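You operate a simulated robot arm through the tools that you are given. There is no shell and no other tool.

The job below is to be done with a simulated robot arm. You get a single attempt, and the scene is never put back.

JOB
Put things in order on the far end of the green bench. At the end: the orange pad stands where the blue gauge block stood; the yellow socket cap is on the narrow brown carton; the blue gauge block stands where the silver bored block stood; the silver bored block is on the black terminal box; whatever was shut is shut again. Leave all else as you found it, and nothing knocked over.
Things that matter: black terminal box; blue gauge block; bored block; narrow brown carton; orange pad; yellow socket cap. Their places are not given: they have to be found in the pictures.

Only the result counts: the job must be done as asked and must still hold three seconds after the hand-in. Knocking over, shifting, dropping, spilling or breaking anything else fails it. Lids that push on must go on centred and level and be pressed home; caps that screw on are set level and turned clockwise until they are tight.

ROBOT AND FRAMES
A 7-joint arm with a two-finger parallel gripper, fixed in place. Base frame: the origin is at the foot of the arm, x ahead of it, y to its left, z up; the work surface is at about z = 0.74. Lengths are in m, angles in degrees, forces in N, time in s.
With the tool pointing down near the work surface it reaches from about 0.3 to 0.68 m from the base axis. Its first joint turns from -66.0 to 66.0 degrees. Payload 1.57 kg.
Tool frame: the origin (TCP) lies between the finger pads and is the grasp point; the fingertips stand 0.03 m ahead of it; z points along the fingers, y is the line along which they close. The gripper opens to 0.11 m. The fingers are 0.024 m wide and 0.012 m thick; the gripper's body (0.048 by 0.112 m) begins 0.078 m behind the TCP.
Orientation is told as [roll, pitch, yaw] about the base's x, y, z axes, in that order, counted from this pose: with the fingers straight down and closing along the base's y, the tool's x points along the base's -x, its y along +y and its z along -z.

CONTROLS
- The arm moves only by the tool jog_arm. Its argument "targets" is a list of rows, each an object of numbers (a shift or turn left out is 0, a gripper value left out holds the last): "x", "y", "z": the shift along the base's x, y, z in units of 100 mm (1.0 is 100 mm); "ax", "ay", "az": the turn, a rotation vector about the base's x, y, z in units of 45 degrees (1.0 is 45 degrees); "fingers": the gripper command, from -1 (shut) to 1 (fully open), values between in proportion. In form: [{"x": .., "y": .., "z": .., "ax": .., "ay": .., "az": .., "fingers": ..}, ...]. A call has 1 to 20 rows; each row is the pose to reach, as a shift and turn from the pose commanded when the call began. A call with a number of a shift or a turn outside -1 to 1 is refused whole. Rows are played at 5 a second. More than 0.05 m and 8.6 degrees between two rows, or a gripper value outside its range, and nothing of the call is played. A pose out of reach is approached as far as the arm can. The call stops where the force on the tool passes 40 N (or 10 N more than at its start, if that is more) or the arm is blocked; 0.2 s more then pass. Each finger travels about 0.108 m/s and halts on what it meets, pressing with about 31 N; the grip force reading is that of the motor and also rises with nothing between the fingers. The clock runs only during rows and for 0.2 s after the last one: add rows that repeat a pose to give the fingers time. It gives the time, the measured TCP pose, the force on the tool (base axes), the opening and the grip force at its end, in the units of the frame above (readings bear some noise), with the torque about the TCP (base axes, N m) and any sound that the robot's microphone picked up.
- Cameras (640 x 400 px; columns grow to the right, rows downward): "scene" is fixed at [0.1704, -0.3967, 1.3997]; the picture's right is [0.72, -0.70, 0.00], its down [-0.42, -0.43, -0.80] and it looks along [0.56, 0.57, -0.60] (base axes); focal length 375 px, centre (320, 200). "wrist" rides on the gripper at [0.07, 0.016, -0.141] in the tool frame; the picture's right is [-0.23, 0.97, 0.00], its down [-0.86, -0.20, -0.48] and it looks along [-0.47, -0.11, 0.88] (tool axes); focal length 222 px, centre (320, 200).
- snapshot(camera): a new picture of that camera. It takes no simulated time.
- probe_pixels(camera, pixels): for up to 12 pixels [column, row] of the newest picture of that camera ("zoom" is the newest enlarged one), the place [x, y, z] in the base frame of the surface seen there, good to about 0.002 m. It takes no simulated time.
- close_up(camera, box): a new picture of the part [left, top, right, bottom] of that camera's present view, enlarged. It takes no simulated time.
- hand_in(): hands the job in; it is judged then, once.

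Open the gripper and draw the arm clear of the work before you hand the job in, unless the task says otherwise.

The tools are called after "Request:" as name(argument=value, ...) on one line, values as JSON. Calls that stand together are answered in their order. jog_arm: Moves the arm, as the interface text tells. Its arguments: {"type":"object","properties":{"targets":{"type":"array","items":{"type":"object","properties":{"x":{"type":"number"},"y":{"type":"number"},"z":{"type":"number"},"ax":{"type":"number"},"ay":{"type":"number"},"az":{"type":"number"},"fingers":{"type":"number"}}}}},"required":["targets"]} The other tools are called the same way: snapshot (camera) takes a picture; probe_pixels (camera, pixels) gives the place of the surface under pixels of a picture; close_up (camera, box) takes an enlarged picture of a part of a camera's view; hand_in () hands the job in.

At the start:

```text
clock: 0.0
tcp_pos: [0.3875, -0.0041, 1.0604]
ee_rot: [0.0, -0.1, 0.0]
ft_force: [-0.1, 0.1, 0.4]
torque: [-0.04, 0.0, -0.02]
grip_width: 0.11
gripper_force: 0.1
```

scene: 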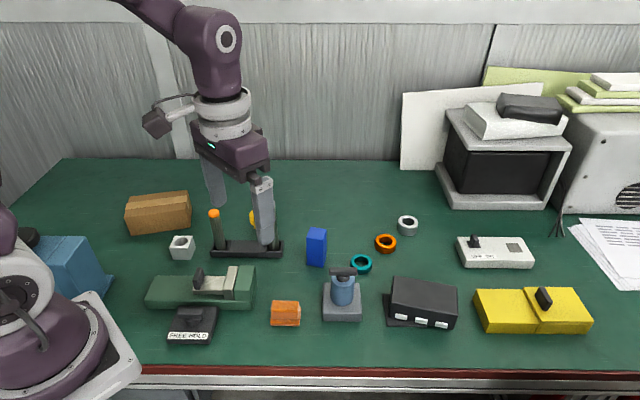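
wrist: 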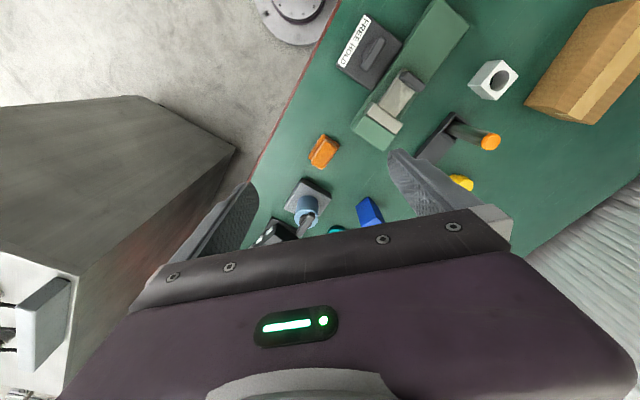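

I start by looking closely at the bench: in the first picture the silver bored block is near (181,248), blue block near (317,247), orange pad near (285,313), black box near (423,303), brown carton near (158,212). I take enlarged views.

Request:
close_up(camera="scene", box=[110, 170, 310, 350])

Request:
close_up(camera="scene", box=[290, 190, 470, 350])

Request:
close_up(camera="scene", box=[440, 200, 640, 350])

```text
2.22 times, centred on (210, 260) of scene
```

zoom: 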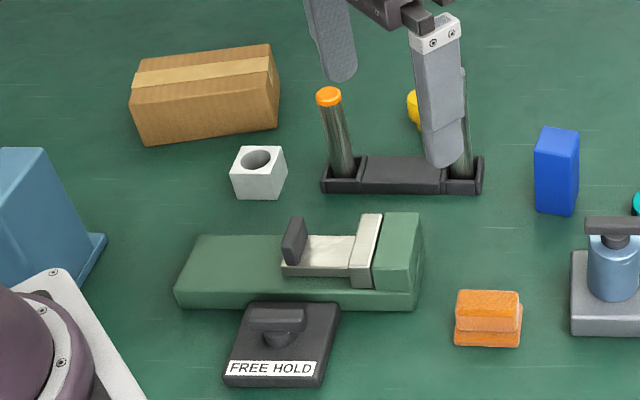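

```text
2.50 times, centred on (380, 270) of scene
```

zoom: 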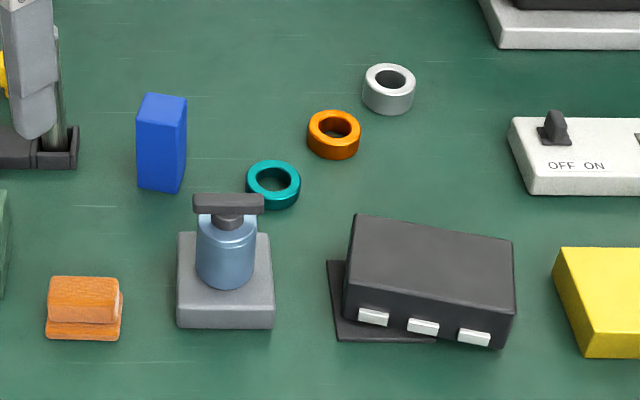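

```text
2.67 times, centred on (540, 275) of scene
```

zoom: 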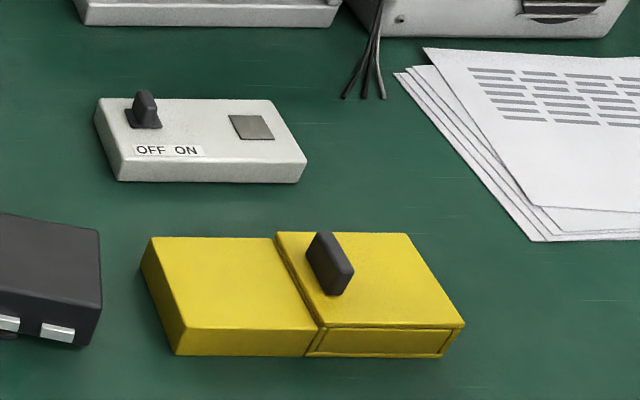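

The yellow thing at (252,218) is partly hidden by a finger. I look at the wrist view enlarged for the posts around (470,150) before moving.

Request:
close_up(camera="wrist", box=[240, 0, 640, 250])

Request:
probe_pixels(camera="scene", pixels=[[252, 217], [213, 213], [181, 240], [317, 233], [285, 305], [423, 292], [158, 200], [232, 250], [342, 272], [200, 330], [205, 295], [560, 300]])

```text
1.60 times, centred on (440, 125) of wrist
```

zoom: 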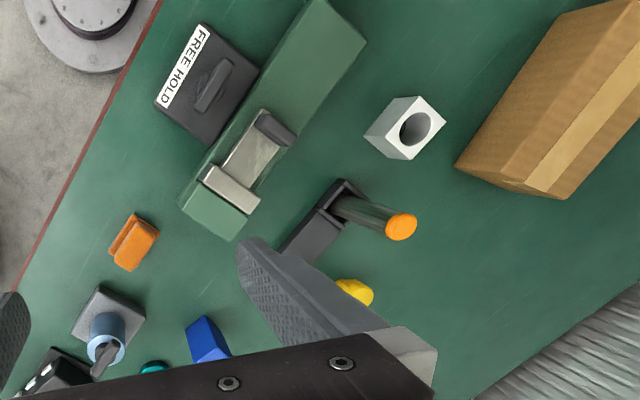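

```text
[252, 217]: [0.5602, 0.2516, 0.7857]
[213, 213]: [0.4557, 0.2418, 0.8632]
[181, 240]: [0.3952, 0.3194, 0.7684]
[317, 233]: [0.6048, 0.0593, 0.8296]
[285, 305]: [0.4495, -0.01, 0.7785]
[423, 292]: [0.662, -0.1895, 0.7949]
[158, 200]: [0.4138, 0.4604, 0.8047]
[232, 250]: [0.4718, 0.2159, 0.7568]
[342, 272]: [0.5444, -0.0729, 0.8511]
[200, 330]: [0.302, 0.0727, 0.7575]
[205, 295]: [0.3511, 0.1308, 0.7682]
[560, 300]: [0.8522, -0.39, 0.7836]
```

The yellow item probes at about (0.56,0.25,0.786), but the finger hides it. I move the arm to the right (−y) to clear the view.

Request:
jog_arm(targets=[{"y": -0.35}, {"y": -0.7}, {"y": -1.0}, {"y": -1.0}])

Request:
jog_arm(targets=[{"y": -0.35}, {"y": -0.7}, {"y": -1.0}, {"y": -1.0}])

Request:
snapshot(camera="scene")

Request:
snapshot(camera="wrist")

```text
clock: 1.0
tcp_pos: [0.3882, -0.1039, 1.0604]
ee_rot: [0.0, 0.0, 0.0]
ft_force: [0.0, -0.1, 0.5]
torque: [0.04, 0.0, 0.0]
grip_width: 0.11
gripper_force: 0.1
```

```text
clock: 2.0
tcp_pos: [0.3886, -0.2037, 1.0579]
ee_rot: [0.0, 0.0, 0.1]
ft_force: [-0.7, -0.2, 0.0]
torque: [-0.05, 0.0, 0.02]
grip_width: 0.1103
gripper_force: 0.0
```

```text
taken
```

scene: 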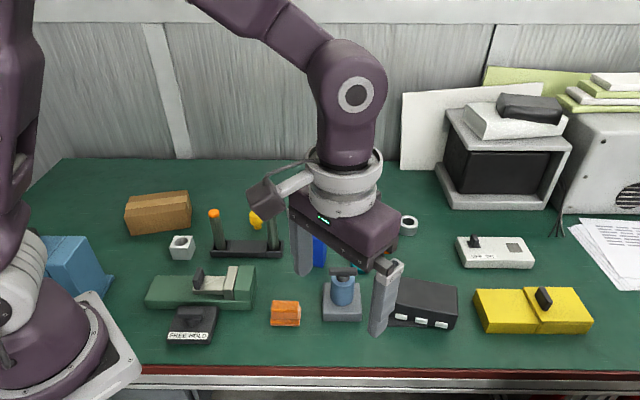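

```text
taken
```

wrist: 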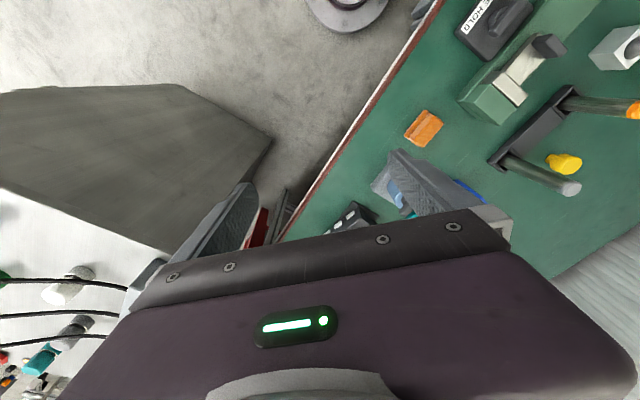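

The yellow item now shows at (256,218) in the scene and (565,163) in the wrist picture, standing behind the post rack. I zoom on it.

Request:
close_up(camera="scene", box=[200, 190, 300, 270])

Request:
close_up(camera="wrist", box=[440, 50, 640, 220])

```text
5.00 times, centred on (250, 230) of scene
```

zoom: 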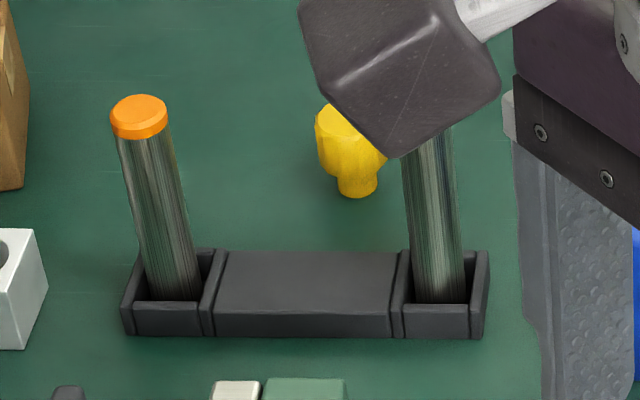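

```text
2.35 times, centred on (540, 135) of wrist
```

zoom: 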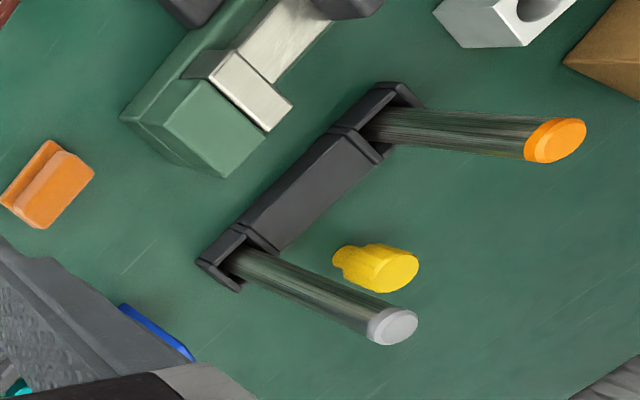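

The yellow cap has a narrow foot and a wider top. I now measure the silver block, orange pad and carton with enlarged views.

Request:
close_up(camera="scene", box=[155, 225, 215, 270])

Request:
probe_pixels(camera="scene", pixels=[[172, 240], [178, 237], [190, 237], [192, 246], [183, 249], [171, 248], [171, 257], [183, 260], [193, 255], [182, 262], [181, 240], [200, 260]])

Request:
close_up(camera="scene", box=[255, 285, 315, 335])

```text
8.89 times, centred on (185, 248) of scene
```

zoom: 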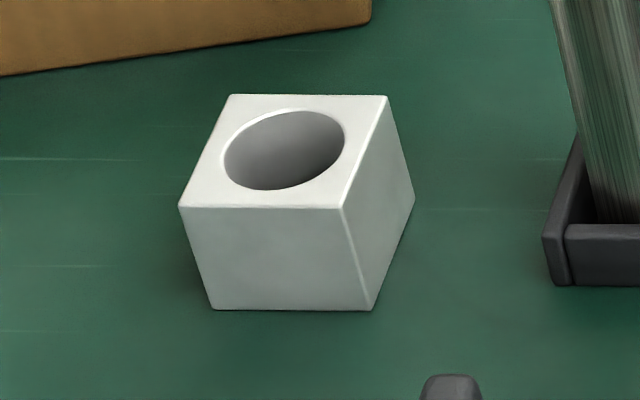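

```text
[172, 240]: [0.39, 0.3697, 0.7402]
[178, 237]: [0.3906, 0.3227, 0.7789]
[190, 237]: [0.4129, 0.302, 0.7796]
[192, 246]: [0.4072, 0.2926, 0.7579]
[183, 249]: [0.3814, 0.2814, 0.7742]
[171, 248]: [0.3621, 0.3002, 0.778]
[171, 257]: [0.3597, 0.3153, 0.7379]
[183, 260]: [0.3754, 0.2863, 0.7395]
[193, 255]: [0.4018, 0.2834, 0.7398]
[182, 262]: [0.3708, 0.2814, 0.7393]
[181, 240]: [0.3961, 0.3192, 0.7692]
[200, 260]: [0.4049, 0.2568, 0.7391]
```

```text
8.00 times, centred on (285, 310) of scene
```

zoom: 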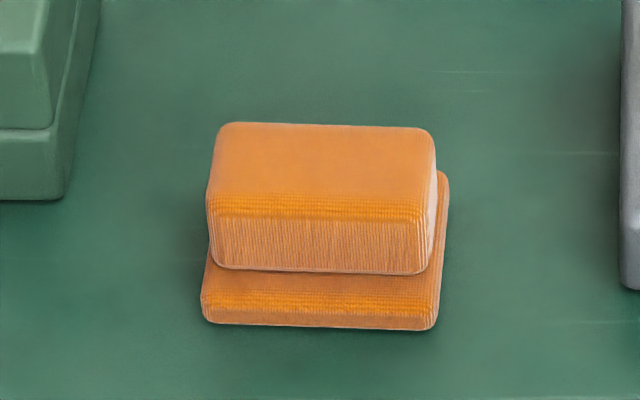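

The newest zoom shows the orange pad: an upper block corner near (225,128)/(430,132) over a base plate whose front edge is near row 305. I probe its corners and faces.

Request:
probe_pixels(camera="zoom", pixels=[[228, 130], [425, 134], [420, 208], [218, 206], [320, 170], [216, 255], [420, 262], [212, 290], [428, 300], [210, 318], [428, 322], [443, 185]])

Request:
close_up(camera="scene", box=[110, 180, 210, 245])

```text
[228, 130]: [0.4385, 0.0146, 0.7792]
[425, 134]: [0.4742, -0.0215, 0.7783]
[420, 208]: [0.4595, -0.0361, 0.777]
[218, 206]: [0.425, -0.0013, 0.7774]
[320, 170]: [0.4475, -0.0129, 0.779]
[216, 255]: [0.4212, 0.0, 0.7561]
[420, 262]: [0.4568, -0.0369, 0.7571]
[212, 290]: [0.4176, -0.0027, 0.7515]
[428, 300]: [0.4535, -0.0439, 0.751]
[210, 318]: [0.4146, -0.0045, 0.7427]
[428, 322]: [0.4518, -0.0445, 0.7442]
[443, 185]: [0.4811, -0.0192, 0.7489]
```

```text
6.15 times, centred on (160, 212) of scene
```

zoom: 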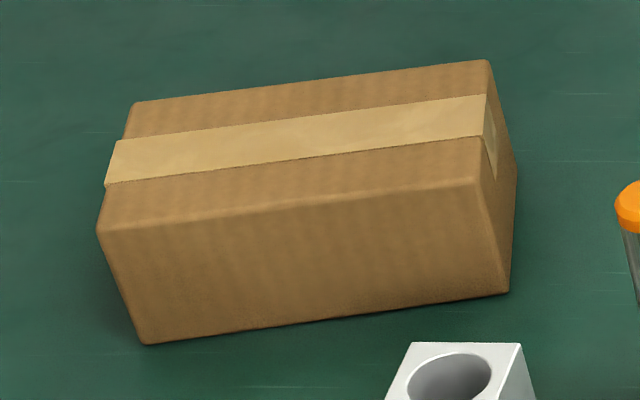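

Zoom now shows the carton: top corners near (135,103), (487,62), (480,180), (100,230). I probe them and the bench around.

Request:
probe_pixels(camera="zoom", pixels=[[138, 106], [483, 66], [472, 178], [105, 226], [300, 140], [148, 338], [505, 288], [320, 210], [512, 180], [200, 165], [420, 100], [420, 170]])

Request:
jog_arm(targets=[{"y": -0.35}, {"y": -0.7}, {"y": -1.0}, {"y": -1.0}])

Request:
snapshot(camera="scene")

Request:
snapshot(camera="wrist")

```text
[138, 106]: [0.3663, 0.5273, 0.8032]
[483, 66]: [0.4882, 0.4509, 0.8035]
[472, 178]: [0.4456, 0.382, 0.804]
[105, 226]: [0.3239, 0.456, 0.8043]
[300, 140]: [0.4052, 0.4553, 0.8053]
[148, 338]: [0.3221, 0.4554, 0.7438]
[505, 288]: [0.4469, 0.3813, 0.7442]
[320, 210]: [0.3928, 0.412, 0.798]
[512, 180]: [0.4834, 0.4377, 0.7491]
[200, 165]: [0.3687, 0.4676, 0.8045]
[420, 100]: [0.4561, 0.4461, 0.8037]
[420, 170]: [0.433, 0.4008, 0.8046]
```

```text
clock: 3.0
tcp_pos: [0.3866, -0.3055, 1.0602]
ee_rot: [0.1, -0.1, 0.0]
ft_force: [0.1, 0.4, 0.4]
torque: [0.05, -0.01, 0.02]
grip_width: 0.11
gripper_force: 0.0
```

```text
taken
```

scene: 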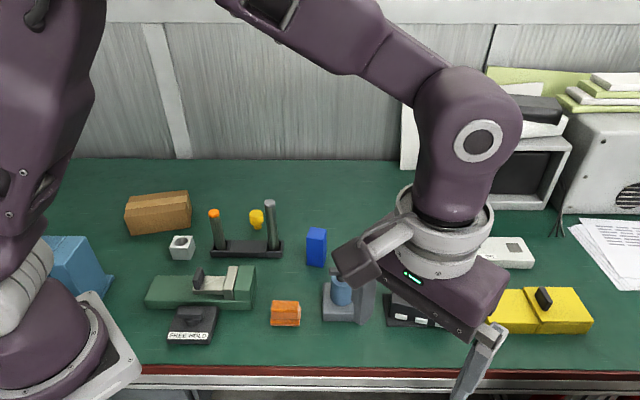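

```text
taken
```

wrist: 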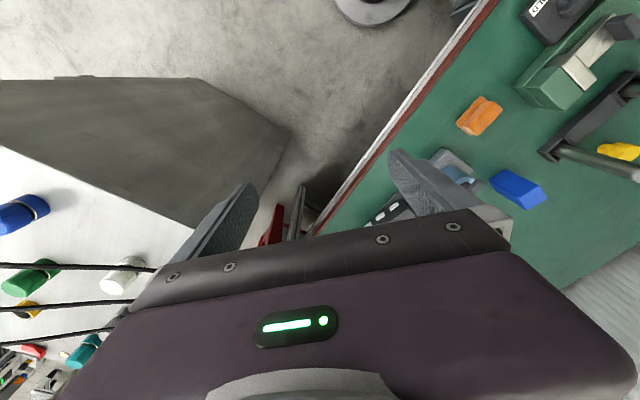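

The yellow cap (256,217), rack and blue block (317,247) are clear now. I take enlarged views of the yellow cap and the blue block.

Request:
close_up(camera="scene", box=[235, 195, 295, 265])

Request:
probe_pixels(camera="scene", pixels=[[256, 213], [256, 221], [257, 227], [251, 213], [261, 213], [270, 204], [213, 213], [272, 250], [215, 253], [283, 255], [212, 258], [245, 240]])

Request:
close_up(camera="scene", box=[295, 220, 340, 275])

```text
5.71 times, centred on (265, 230) of scene
```

zoom: 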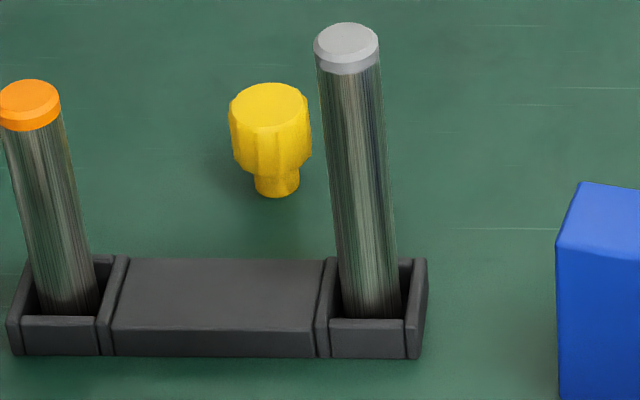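

```text
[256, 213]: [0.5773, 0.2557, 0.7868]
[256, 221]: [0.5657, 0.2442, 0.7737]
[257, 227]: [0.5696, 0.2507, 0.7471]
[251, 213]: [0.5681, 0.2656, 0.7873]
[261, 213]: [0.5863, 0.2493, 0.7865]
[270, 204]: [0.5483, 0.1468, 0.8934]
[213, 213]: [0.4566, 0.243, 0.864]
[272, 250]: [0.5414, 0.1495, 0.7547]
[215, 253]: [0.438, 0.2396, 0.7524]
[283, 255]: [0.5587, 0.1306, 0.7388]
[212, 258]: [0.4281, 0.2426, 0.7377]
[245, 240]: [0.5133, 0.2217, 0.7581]
```

```text
7.27 times, centred on (318, 248) of scene
```

zoom: 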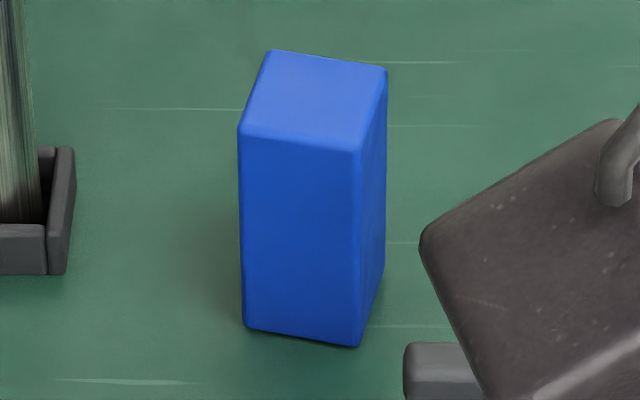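

The newest zoom is the blue block, with top corners near (270,52), (385,68), (359,148), (241,130) and bottom corners (245,327), (358,345). I probe these.

Request:
probe_pixels(camera="zoom", pixels=[[274, 56], [380, 71], [356, 145], [247, 130], [315, 100], [249, 150], [355, 165], [250, 318], [354, 338], [380, 255], [300, 330], [240, 345]])

Request:
jog_arm(targets=[{"y": 0.4}, {"y": 0.8}, {"y": 1.0}, {"y": 1.0}])

Request:
jog_arm(targets=[{"y": 0.4}, {"y": 0.8}, {"y": 1.0}, {"y": 1.0}])

Request:
jog_arm(targets=[{"y": 0.4}, {"y": 0.8}, {"y": 1.0}, {"y": 1.0}])

Request:
snapshot(camera="wrist")

Request:
close_up(camera="scene", box=[310, 255, 480, 345])

```text
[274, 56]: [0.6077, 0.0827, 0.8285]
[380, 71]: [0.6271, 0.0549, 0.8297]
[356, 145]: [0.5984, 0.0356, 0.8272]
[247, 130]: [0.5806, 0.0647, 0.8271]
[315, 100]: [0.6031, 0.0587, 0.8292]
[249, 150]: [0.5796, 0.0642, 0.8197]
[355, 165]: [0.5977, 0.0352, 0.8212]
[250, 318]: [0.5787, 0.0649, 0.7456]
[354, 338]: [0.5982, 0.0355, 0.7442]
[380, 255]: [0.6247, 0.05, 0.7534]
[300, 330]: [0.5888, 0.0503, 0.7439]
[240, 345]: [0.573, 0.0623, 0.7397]
```

```text
clock: 4.0
tcp_pos: [0.3867, -0.2028, 1.0598]
ee_rot: [0.1, -0.1, 0.0]
ft_force: [0.6, -0.4, -0.4]
torque: [-0.03, -0.02, 0.0]
grip_width: 0.1104
gripper_force: 0.0
```

```text
clock: 5.0
tcp_pos: [0.3864, -0.1029, 1.0598]
ee_rot: [0.1, 0.0, 0.0]
ft_force: [-0.5, 0.7, -0.3]
torque: [0.0, 0.0, 0.06]
grip_width: 0.1101
gripper_force: 0.2
```

```text
clock: 6.0
tcp_pos: [0.3878, -0.0046, 1.0584]
ee_rot: [0.0, 0.0, 0.0]
ft_force: [1.0, -0.7, 0.3]
torque: [0.01, -0.01, 0.0]
grip_width: 0.11
gripper_force: 0.0
```

```text
taken
```

wrist: 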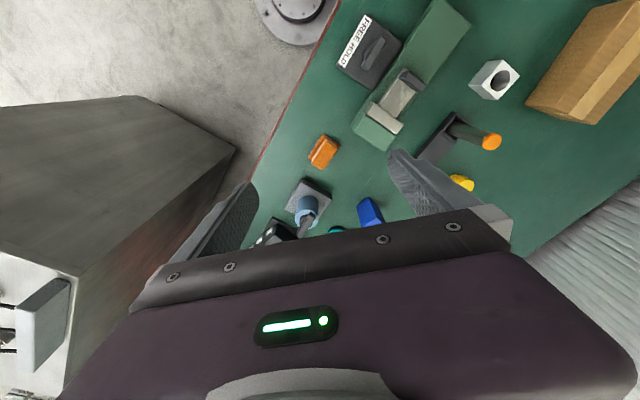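

```text
3.76 times, centred on (395, 300) of scene
```

zoom: 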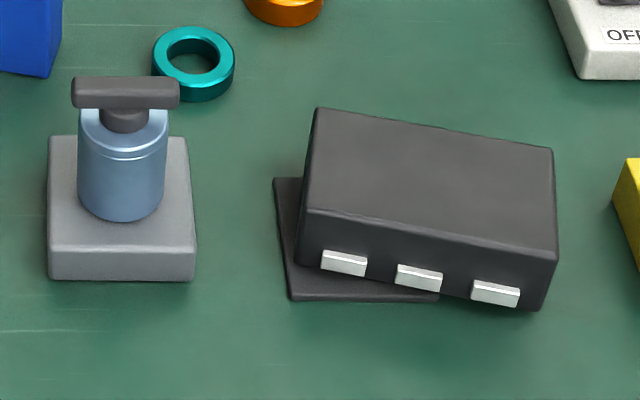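

Blue block is centred at about (0.6035,0.0595), yaw about 34°. The zoom shows the black box top with corners (318,110), (550,150), (553,256), (306,210); I probe it and its plate.

Request:
probe_pixels(camera="zoom", pixels=[[322, 114], [546, 152], [549, 252], [311, 208], [430, 180], [305, 235], [548, 280], [536, 305], [302, 258], [280, 185], [292, 296], [435, 298]])

Request:
close_up(camera="wrist", box=[420, 40, 640, 200])

```text
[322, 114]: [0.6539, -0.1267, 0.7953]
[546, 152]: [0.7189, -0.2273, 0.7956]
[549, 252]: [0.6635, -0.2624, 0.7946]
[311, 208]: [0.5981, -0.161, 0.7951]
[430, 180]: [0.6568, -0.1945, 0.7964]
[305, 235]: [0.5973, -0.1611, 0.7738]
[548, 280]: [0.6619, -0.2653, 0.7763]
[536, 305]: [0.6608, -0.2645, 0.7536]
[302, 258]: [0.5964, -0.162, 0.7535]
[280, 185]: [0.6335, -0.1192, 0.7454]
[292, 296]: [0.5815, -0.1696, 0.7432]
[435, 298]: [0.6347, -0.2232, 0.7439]
```

```text
2.50 times, centred on (530, 120) of wrist
```

zoom: 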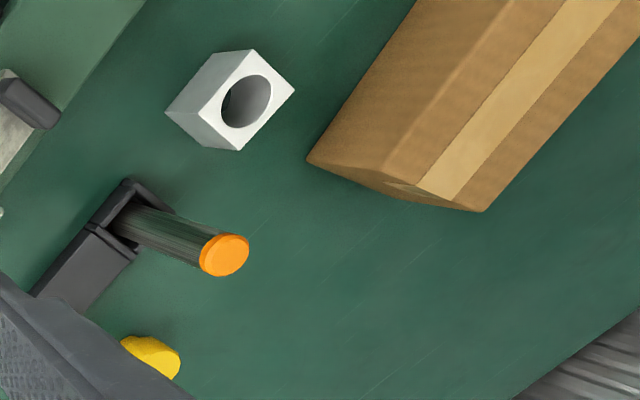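

All targets are located: silver block centre about (0.388,0.302), top 0.779; black box top z 0.7955 centred (0.659,-0.194). I move toward a spot above the silver block while turning the tool by −45°.

Request:
jog_arm(targets=[{"y": 0.17, "az": -0.167, "fingers": 0.2}, {"y": 0.33, "az": -0.333}, {"y": 0.5, "az": -0.5}, {"y": 0.67, "az": -0.667}, {"y": 0.83, "az": -0.833}, {"y": 1.0, "az": -1.0}, {"y": 1.0, "az": -1.0}])

Request:
jog_arm(targets=[{"y": 0.4}, {"y": 0.8}, {"y": 1.0}, {"y": 1.0}])

Request:
jog_arm(targets=[{"y": 0.4}, {"y": 0.8, "z": -0.3}, {"y": 1.0, "z": -0.7}, {"y": 1.0, "z": -1.0}, {"y": 1.0, "z": -1.0}])

Request:
snapshot(camera="wrist")

Request:
snapshot(camera="scene")

```text
clock: 7.6
tcp_pos: [0.3873, 0.096, 1.0589]
ee_rot: [0.0, 0.0, -45.1]
ft_force: [0.7, 0.1, -0.3]
torque: [0.02, -0.02, 0.05]
grip_width: 0.0658
gripper_force: 0.1
```

```text
clock: 8.6
tcp_pos: [0.3873, 0.1964, 1.0597]
ee_rot: [-0.1, 0.0, -45.0]
ft_force: [0.0, 0.2, 0.2]
torque: [0.0, -0.04, 0.01]
grip_width: 0.0661
gripper_force: 0.1
```

```text
clock: 9.8
tcp_pos: [0.3903, 0.2958, 0.9602]
ee_rot: [-0.1, 0.0, -45.0]
ft_force: [-0.7, 0.8, 0.5]
torque: [0.0, -0.02, 0.01]
grip_width: 0.066
gripper_force: 0.1
```

```text
taken
```

wrist: 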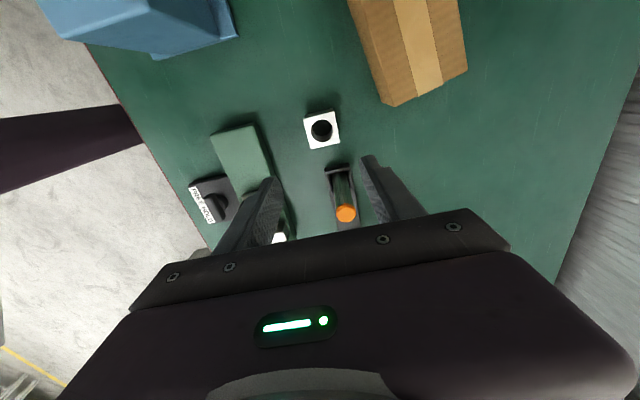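

```text
taken
```

scene: 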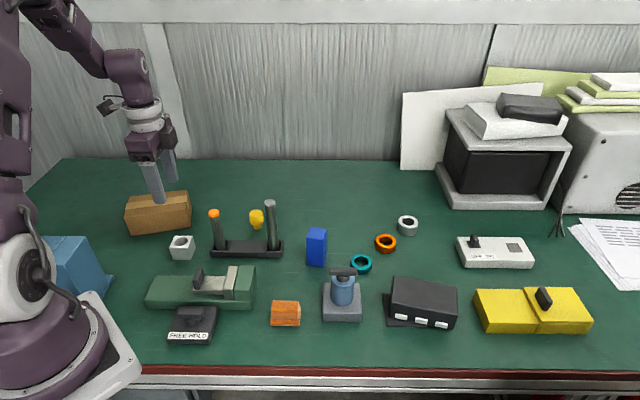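

The scene is now unobstructed and the wrist sees the silver block at (322,130) from above. I zoom on it there and probe its top corners.

Request:
close_up(camera="wrist", box=[292, 100, 356, 160])

Request:
close_up(camera="scene", box=[310, 205, 470, 345])

```text
6.67 times, centred on (324, 130) of wrist
```

zoom: 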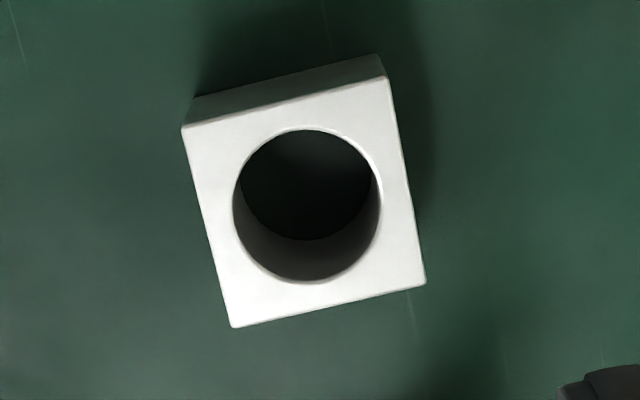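

```text
2.86 times, centred on (390, 275) of scene
```

zoom: 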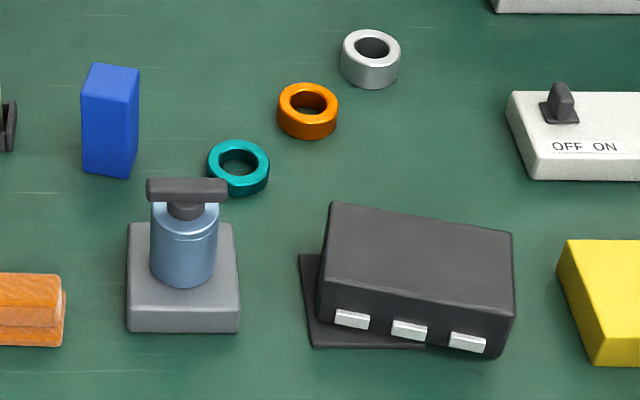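

The silver block's top corners in the wrist picture are about (303.5,119), (334,112), (340,142), (311,149). I probe points just inside them.

Request:
probe_pixels(camera="wrist", pixels=[[305, 120], [333, 114], [338, 141], [312, 147], [319, 117], [336, 128], [325, 145], [308, 134], [322, 130], [322, 138], [295, 110], [350, 160]])

```text
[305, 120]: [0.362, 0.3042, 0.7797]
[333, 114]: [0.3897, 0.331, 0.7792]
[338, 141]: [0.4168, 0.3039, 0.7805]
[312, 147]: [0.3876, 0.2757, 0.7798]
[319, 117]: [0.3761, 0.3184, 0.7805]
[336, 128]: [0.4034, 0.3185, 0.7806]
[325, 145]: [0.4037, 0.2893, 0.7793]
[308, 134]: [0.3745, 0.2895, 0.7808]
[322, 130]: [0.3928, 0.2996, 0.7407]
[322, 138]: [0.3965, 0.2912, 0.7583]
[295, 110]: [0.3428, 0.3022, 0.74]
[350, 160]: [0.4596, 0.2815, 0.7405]
```

Silver block centre is (0.389,0.3036) with faces at 45°, about 41 mm wide. I centre over it and lower to about z=0.86, then check.

Request:
jog_arm(targets=[{"x": 0.013, "y": 0.075, "z": -0.3}, {"x": 0.013, "y": 0.075, "z": -0.7}, {"x": 0.013, "y": 0.075, "z": -1.0}, {"x": 0.013, "y": 0.075, "z": -1.0}])

Request:
snapshot(camera="wrist")

Request:
snapshot(camera="scene")

```text
clock: 10.8
tcp_pos: [0.3894, 0.3036, 0.8579]
ee_rot: [0.1, 0.0, -45.1]
ft_force: [1.0, -0.6, -0.4]
torque: [0.02, 0.0, 0.02]
grip_width: 0.066
gripper_force: 0.1
```

```text
taken
```

wrist: 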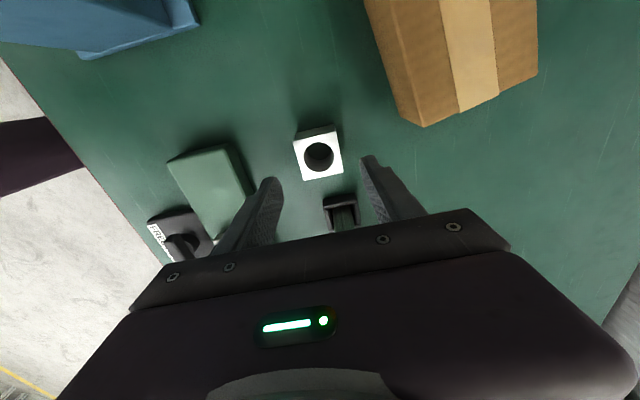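

```text
taken
```

scene: 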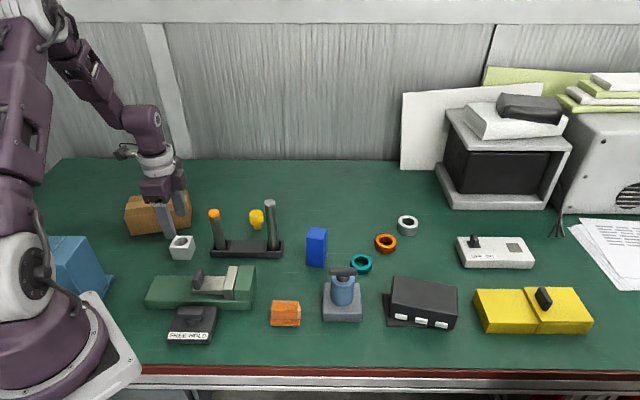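

The block at (318,155) in the wrist view lies on the line between the fingers. I lower to TCP z≈0.775 and close.

Request:
jog_arm(targets=[{"z": -0.3}, {"z": -0.55}, {"z": -0.75}, {"z": -0.84}, {"z": -0.84}])

Request:
close_up(camera="scene", box=[110, 180, 260, 280])

Request:
snapshot(camera="wrist")

```text
clock: 12.0
tcp_pos: [0.3902, 0.3045, 0.7756]
ee_rot: [0.0, 0.0, -44.9]
ft_force: [-0.7, 0.3, -0.2]
torque: [-0.01, 0.01, 0.02]
grip_width: 0.0662
gripper_force: 0.1
```

```text
4.00 times, centred on (185, 230) of scene
```

zoom: 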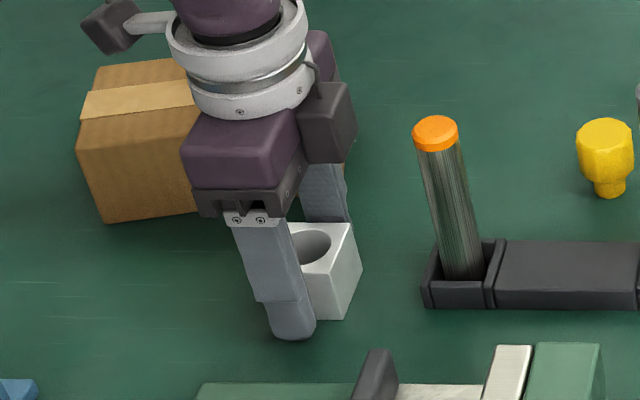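

```text
taken
```

wrist: 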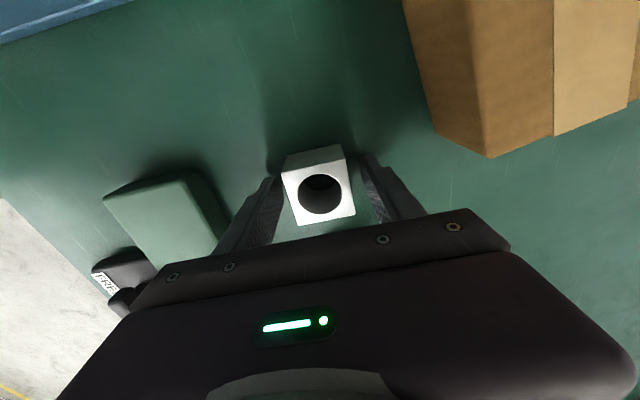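

The fingers straddle the block cleanly. I close the gripper.

Request:
jog_arm(targets=[{"fingers": -1}, {"fingers": -1}, {"fingers": -1}, {"fingers": -1}])

Request:
jog_arm(targets=[{"z": 0.05}, {"z": 0.2}, {"z": 0.5}, {"z": 0.8}, {"z": 1.0}, {"z": 1.0}])

Request:
snapshot(camera="wrist")

Request:
snapshot(camera="scene")

```text
clock: 13.0
tcp_pos: [0.3895, 0.3033, 0.7756]
ee_rot: [0.0, 0.0, -45.0]
ft_force: [0.2, 0.7, 0.2]
torque: [-0.04, -0.04, -0.02]
grip_width: 0.0434
gripper_force: 31.0
```

```text
clock: 14.4
tcp_pos: [0.3883, 0.3043, 0.8752]
ee_rot: [-0.1, -0.1, -45.0]
ft_force: [0.3, 0.1, -1.6]
torque: [-0.01, -0.01, 0.02]
grip_width: 0.0435
gripper_force: 31.4
```

```text
taken
```

wrist: 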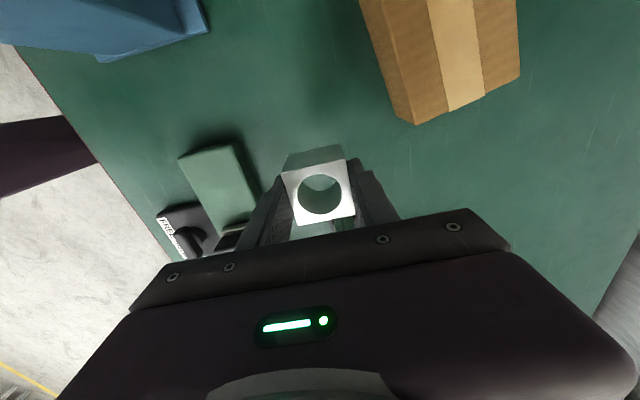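

```text
taken
```

scene: 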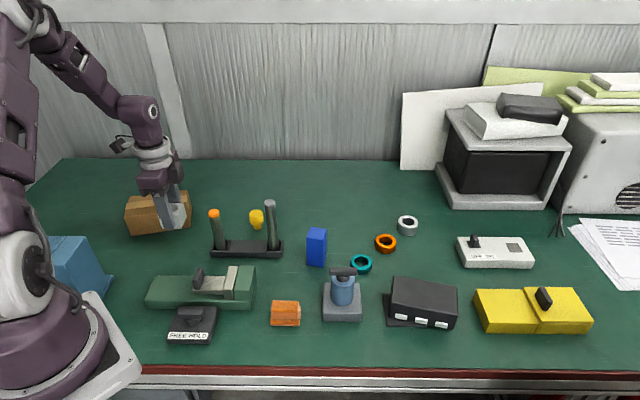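

The block is held (opening 0.0434, force 31 N) and lifted. I raise further and carry it at TCP z≈1.015 toward the black box, turning 12° to match the box.

Request:
jog_arm(targets=[{"z": 0.4}, {"z": 0.8}, {"z": 1.0}, {"z": 1.0}])

Request:
jog_arm(targets=[{"x": 0.12, "y": -0.25, "z": 0.2}, {"x": 0.3, "y": -0.6, "z": 0.4}, {"x": 0.5, "y": -0.97, "z": 0.4}, {"x": 0.5, "y": -0.97, "z": 0.4}])

Request:
jog_arm(targets=[{"x": 0.12, "y": -0.25, "az": -0.05}, {"x": 0.3, "y": -0.6, "az": -0.1}, {"x": 0.5, "y": -0.97, "az": -0.1}, {"x": 0.5, "y": -0.97, "az": -0.1}])

Request:
jog_arm(targets=[{"x": 0.12, "y": -0.25, "az": -0.05}, {"x": 0.3, "y": -0.6, "az": -0.1}, {"x": 0.5, "y": -0.97, "az": -0.167}, {"x": 0.5, "y": -0.97, "az": -0.167}])

Request:
jog_arm(targets=[{"x": 0.12, "y": -0.25}, {"x": 0.3, "y": -0.6}, {"x": 0.5, "y": -0.97}, {"x": 0.5, "y": -0.97}])

```text
clock: 15.4
tcp_pos: [0.3888, 0.3037, 0.9764]
ee_rot: [0.0, 0.1, -45.0]
ft_force: [0.6, 0.6, -1.5]
torque: [-0.03, 0.02, 0.0]
grip_width: 0.0438
gripper_force: 31.4
```

```text
clock: 16.4
tcp_pos: [0.438, 0.2076, 1.0145]
ee_rot: [-0.1, 0.0, -45.0]
ft_force: [0.2, 0.3, -2.0]
torque: [0.0, -0.02, 0.04]
grip_width: 0.0435
gripper_force: 30.7
```

```text
clock: 17.4
tcp_pos: [0.4892, 0.108, 1.0147]
ee_rot: [0.0, 0.0, -49.5]
ft_force: [-0.7, -0.8, -1.1]
torque: [0.02, 0.01, 0.01]
grip_width: 0.0436
gripper_force: 30.4
```

```text
clock: 18.4
tcp_pos: [0.5397, 0.0102, 1.0162]
ee_rot: [0.0, 0.1, -57.0]
ft_force: [0.1, 0.0, -2.2]
torque: [0.01, 0.02, 0.01]
grip_width: 0.0436
gripper_force: 31.4
```

```text
clock: 19.4
tcp_pos: [0.5887, -0.085, 1.0166]
ee_rot: [0.1, 0.0, -57.0]
ft_force: [0.0, -0.4, -1.3]
torque: [0.0, 0.0, -0.03]
grip_width: 0.0436
gripper_force: 31.0
```

At (0.589,-0.085,1.016). I finish the carry to above (0.645,-0.184) and look.

Request:
jog_arm(targets=[{"x": 0.15, "y": -0.25}, {"x": 0.35, "y": -0.6}, {"x": 0.56, "y": -0.99}, {"x": 0.56, "y": -0.99}, {"x": 0.56, "y": -0.99}])

Request:
snapshot(camera="wrist")

Request:
snapshot(camera="scene")

```text
clock: 20.6
tcp_pos: [0.6425, -0.1835, 1.0168]
ee_rot: [-0.1, -0.1, -57.0]
ft_force: [0.0, 0.8, -1.2]
torque: [-0.03, -0.01, 0.01]
grip_width: 0.0437
gripper_force: 31.8
```

```text
taken
```

wrist: 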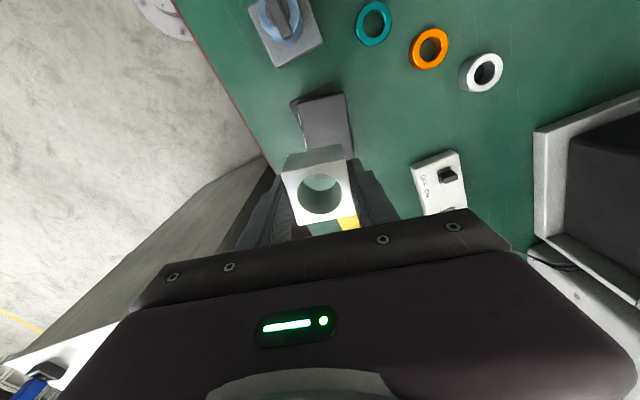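

```text
taken
```

scene: 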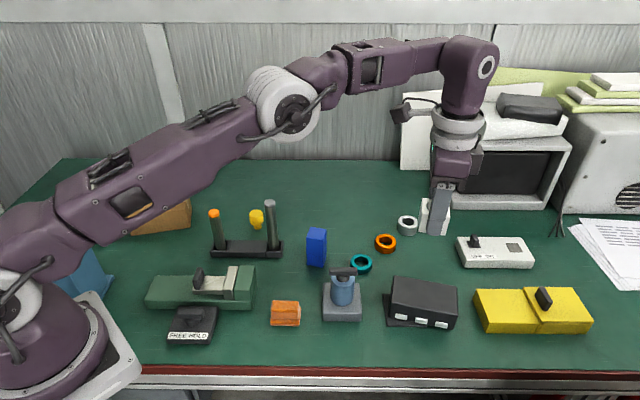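

Pose above the box is reached. I lower in stages, watching the reading, to TCP z≈0.84 first.

Request:
jog_arm(targets=[{"z": -0.35}, {"z": -0.7}, {"z": -1.0}, {"z": -1.0}])

Request:
jog_arm(targets=[{"z": -0.25}, {"z": -0.5}, {"z": -0.75}, {"z": -0.75}])

Request:
close_up(camera="scene", box=[350, 220, 500, 340])

Request:
snapshot(camera="wrist")

```text
clock: 21.6
tcp_pos: [0.6456, -0.1826, 0.9166]
ee_rot: [0.0, -0.1, -57.1]
ft_force: [-0.5, -0.2, -0.8]
torque: [0.02, 0.0, -0.03]
grip_width: 0.0435
gripper_force: 31.3
```

```text
clock: 22.6
tcp_pos: [0.6449, -0.1827, 0.8408]
ee_rot: [0.0, 0.0, -57.0]
ft_force: [-1.0, 0.2, -1.9]
torque: [-0.01, 0.04, 0.02]
grip_width: 0.0436
gripper_force: 31.2
```

```text
3.33 times, centred on (425, 280) of scene
```

zoom: 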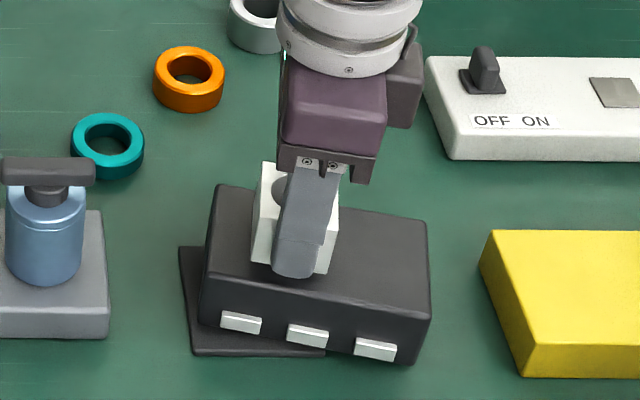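

```text
taken
```

wrist: 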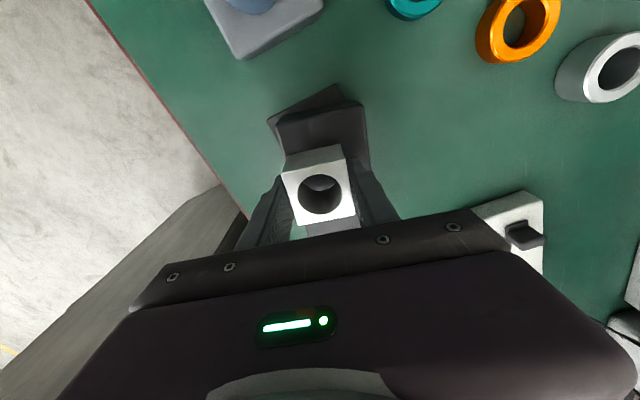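

The block hangs about 9 mm above the box top. I lower in small steps to touch.

Request:
jog_arm(targets=[{"z": -0.03}, {"z": -0.06}, {"z": -0.07}, {"z": -0.08}, {"z": -0.085}, {"z": -0.085}])

```text
clock: 24.0
tcp_pos: [0.6444, -0.1842, 0.8323]
ee_rot: [0.0, 0.1, -57.0]
ft_force: [0.2, 0.5, -0.9]
torque: [0.0, -0.01, 0.0]
grip_width: 0.0437
gripper_force: 31.4
```

Request:
jog_arm(targets=[{"z": -0.005}, {"z": -0.01}, {"z": -0.01}])

```text
clock: 24.8
tcp_pos: [0.6464, -0.1837, 0.8326]
ee_rot: [-0.1, 0.0, -57.0]
ft_force: [-0.2, -1.1, 0.8]
torque: [-0.01, -0.06, -0.04]
grip_width: 0.0435
gripper_force: 31.2
```

The vertical force has changed from about −1.5 to +0.8 N, which hints at touching; I press 0.5–1 mm further to confirm.

Request:
jog_arm(targets=[{"z": -0.005}, {"z": -0.01}, {"z": -0.01}])

Request:
close_up(camera="scene", box=[370, 240, 480, 340])

```text
clock: 25.6
tcp_pos: [0.644, -0.1835, 0.831]
ee_rot: [0.1, 0.0, -57.0]
ft_force: [-3.7, 2.6, 16.0]
torque: [0.23, 0.36, -0.04]
grip_width: 0.0437
gripper_force: 31.1
```

```text
4.00 times, centred on (425, 290) of scene
```

zoom: 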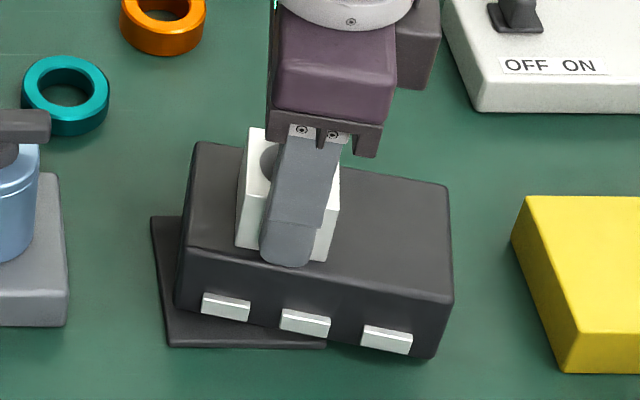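

Contact is firm (16 N). I back off 0.8 mm to relieve the force, open to about 66 mm, then rise.

Request:
jog_arm(targets=[{"z": 0.008}, {"z": 0.008}, {"z": 0.008, "fingers": -0.1}, {"z": 0.008, "fingers": 0.2}, {"z": 0.008, "fingers": 0.2}])

Request:
jog_arm(targets=[{"z": 0.1}, {"z": 0.3}, {"z": 0.6}, {"z": 1.0}, {"z": 1.0}])

Request:
close_up(camera="scene", box=[370, 240, 480, 340])

Request:
snapshot(camera="wrist")

```text
clock: 26.8
tcp_pos: [0.6446, -0.1837, 0.8315]
ee_rot: [0.0, -0.1, -57.1]
ft_force: [0.1, -0.9, 0.4]
torque: [-0.01, 0.01, -0.05]
grip_width: 0.0661
gripper_force: 0.0
```

```text
clock: 28.0
tcp_pos: [0.6442, -0.1812, 0.9306]
ee_rot: [0.0, 0.0, -56.9]
ft_force: [-0.2, 0.0, -0.9]
torque: [-0.02, 0.0, -0.04]
grip_width: 0.066
gripper_force: 0.1
```

```text
4.00 times, centred on (425, 290) of scene
```

zoom: 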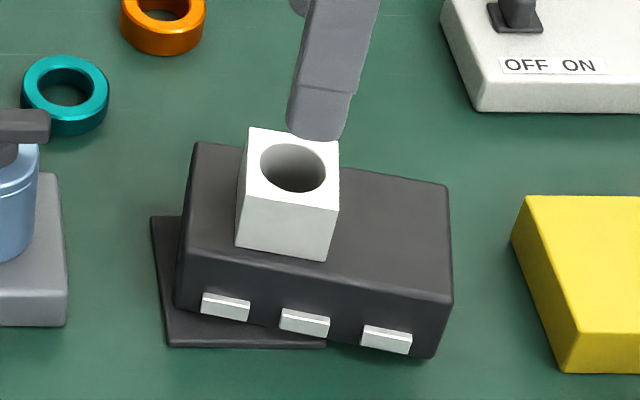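

```text
taken
```

wrist: 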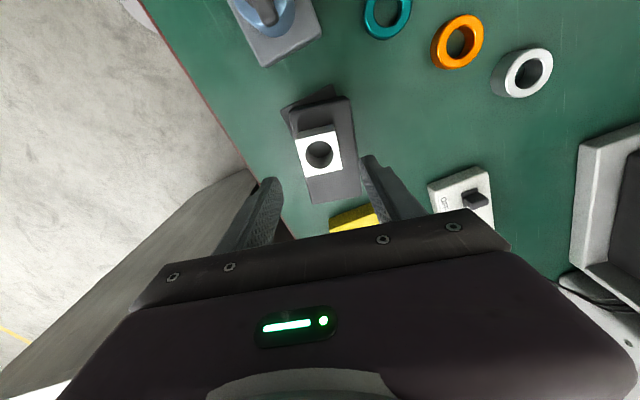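

The silver block stands squarely on the black box. I rise and move toward the blue block, turning the tool +91° to match its faces.

Request:
jog_arm(targets=[{"y": 0.1, "z": 0.3, "az": 0.167}, {"y": 0.25, "z": 0.7, "az": 0.333}, {"x": -0.05, "y": 0.45, "z": 0.7, "az": 0.5}, {"x": -0.1, "y": 0.65, "z": 0.7, "az": 0.667}, {"x": -0.15, "y": 0.85, "z": 0.7, "az": 0.833}, {"x": -0.2, "y": 1.0, "z": 0.7, "az": 1.0}])

Request:
jog_arm(targets=[{"y": 0.17, "az": 0.167}, {"x": -0.05, "y": 0.33, "az": 0.333}, {"x": -0.1, "y": 0.5, "az": 0.5}, {"x": -0.13, "y": 0.65, "az": 0.667}, {"x": -0.17, "y": 0.83, "az": 0.833}, {"x": -0.215, "y": 1.0, "az": 1.0}, {"x": -0.215, "y": 1.0, "az": 1.0}])

Request:
snapshot(camera="wrist")

Request:
snapshot(camera="scene")

```text
clock: 29.4
tcp_pos: [0.6255, -0.0834, 1.0009]
ee_rot: [0.0, -0.1, -11.8]
ft_force: [-0.5, 0.3, -0.1]
torque: [-0.01, -0.01, -0.02]
grip_width: 0.0661
gripper_force: 0.1
```

```text
clock: 31.0
tcp_pos: [0.6036, 0.0162, 1.0024]
ee_rot: [0.0, 0.0, 33.1]
ft_force: [0.4, -0.4, -0.3]
torque: [0.0, 0.01, -0.01]
grip_width: 0.066
gripper_force: 0.0
```

```text
taken
```

wrist: 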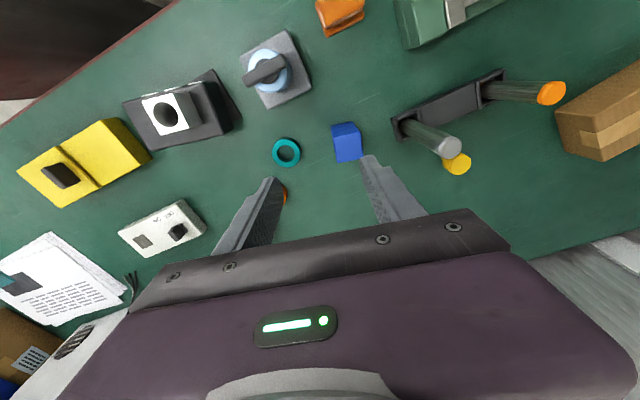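

```text
taken
```

scene: 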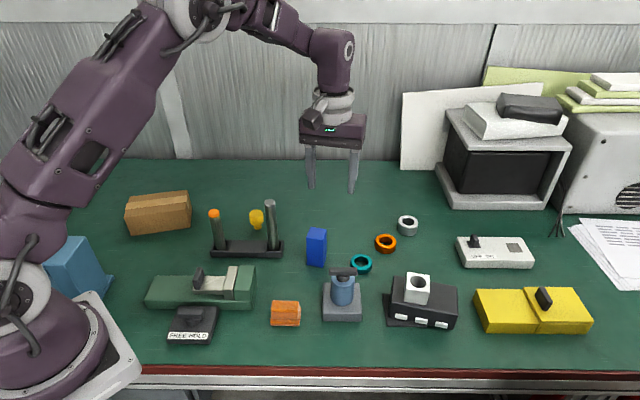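

Blue block now appears at (346,142) in the wrist view. I shift +43 mm in y to be above it and take an enlarged wrist view to measure its top.

Request:
jog_arm(targets=[{"y": 0.2, "az": 0.02}, {"y": 0.43, "az": 0.02, "z": -0.2}, {"y": 0.43, "az": 0.02, "z": -0.4}, {"y": 0.43, "az": 0.02, "z": -0.4}])

Request:
snapshot(camera="wrist")

Request:
close_up(camera="wrist", box=[280, 110, 370, 190])

```text
clock: 32.0
tcp_pos: [0.6045, 0.059, 0.9606]
ee_rot: [0.0, 0.0, 33.8]
ft_force: [0.6, 0.4, 0.7]
torque: [0.02, 0.0, 0.0]
grip_width: 0.0661
gripper_force: 0.0
```

```text
taken
```

wrist: 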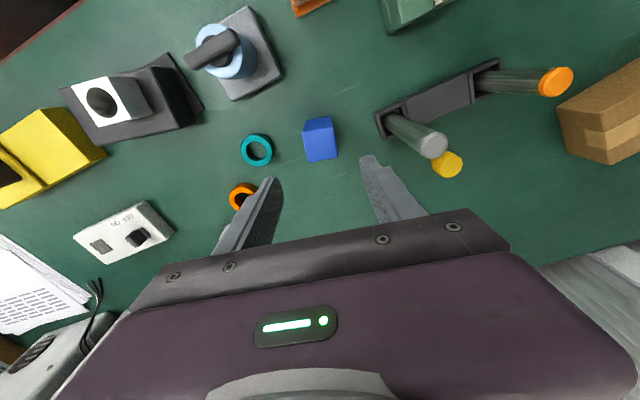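

```text
5.00 times, centred on (325, 150) of wrist
```

zoom: 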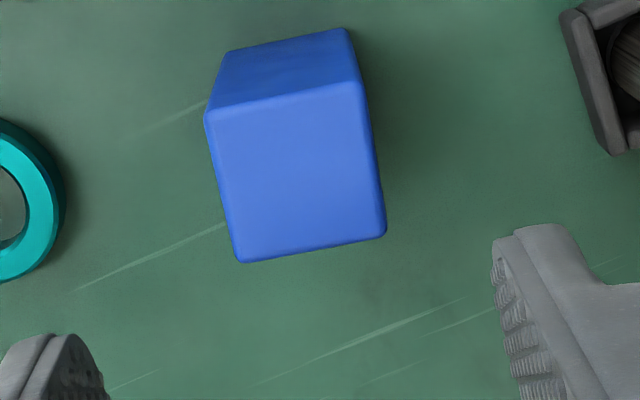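

The zoom shows the blue top face corners at (207,114), (360,86), (383,233), (240,259). I probe slightly inside these, with the edge midpoints.

Request:
probe_pixels(camera="zoom", pixels=[[213, 118], [355, 93], [377, 228], [244, 254], [285, 105], [367, 160], [310, 243], [226, 185], [296, 175], [235, 58], [338, 38], [100, 300]])

```text
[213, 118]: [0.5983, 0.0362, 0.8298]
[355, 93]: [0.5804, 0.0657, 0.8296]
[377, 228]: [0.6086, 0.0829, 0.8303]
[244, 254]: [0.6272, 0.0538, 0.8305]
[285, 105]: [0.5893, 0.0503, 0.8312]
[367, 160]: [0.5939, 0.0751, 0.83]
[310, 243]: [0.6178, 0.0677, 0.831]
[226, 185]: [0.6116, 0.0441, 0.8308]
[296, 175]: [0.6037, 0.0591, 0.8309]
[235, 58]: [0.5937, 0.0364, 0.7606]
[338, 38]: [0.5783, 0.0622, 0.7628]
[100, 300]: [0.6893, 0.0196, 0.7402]
```

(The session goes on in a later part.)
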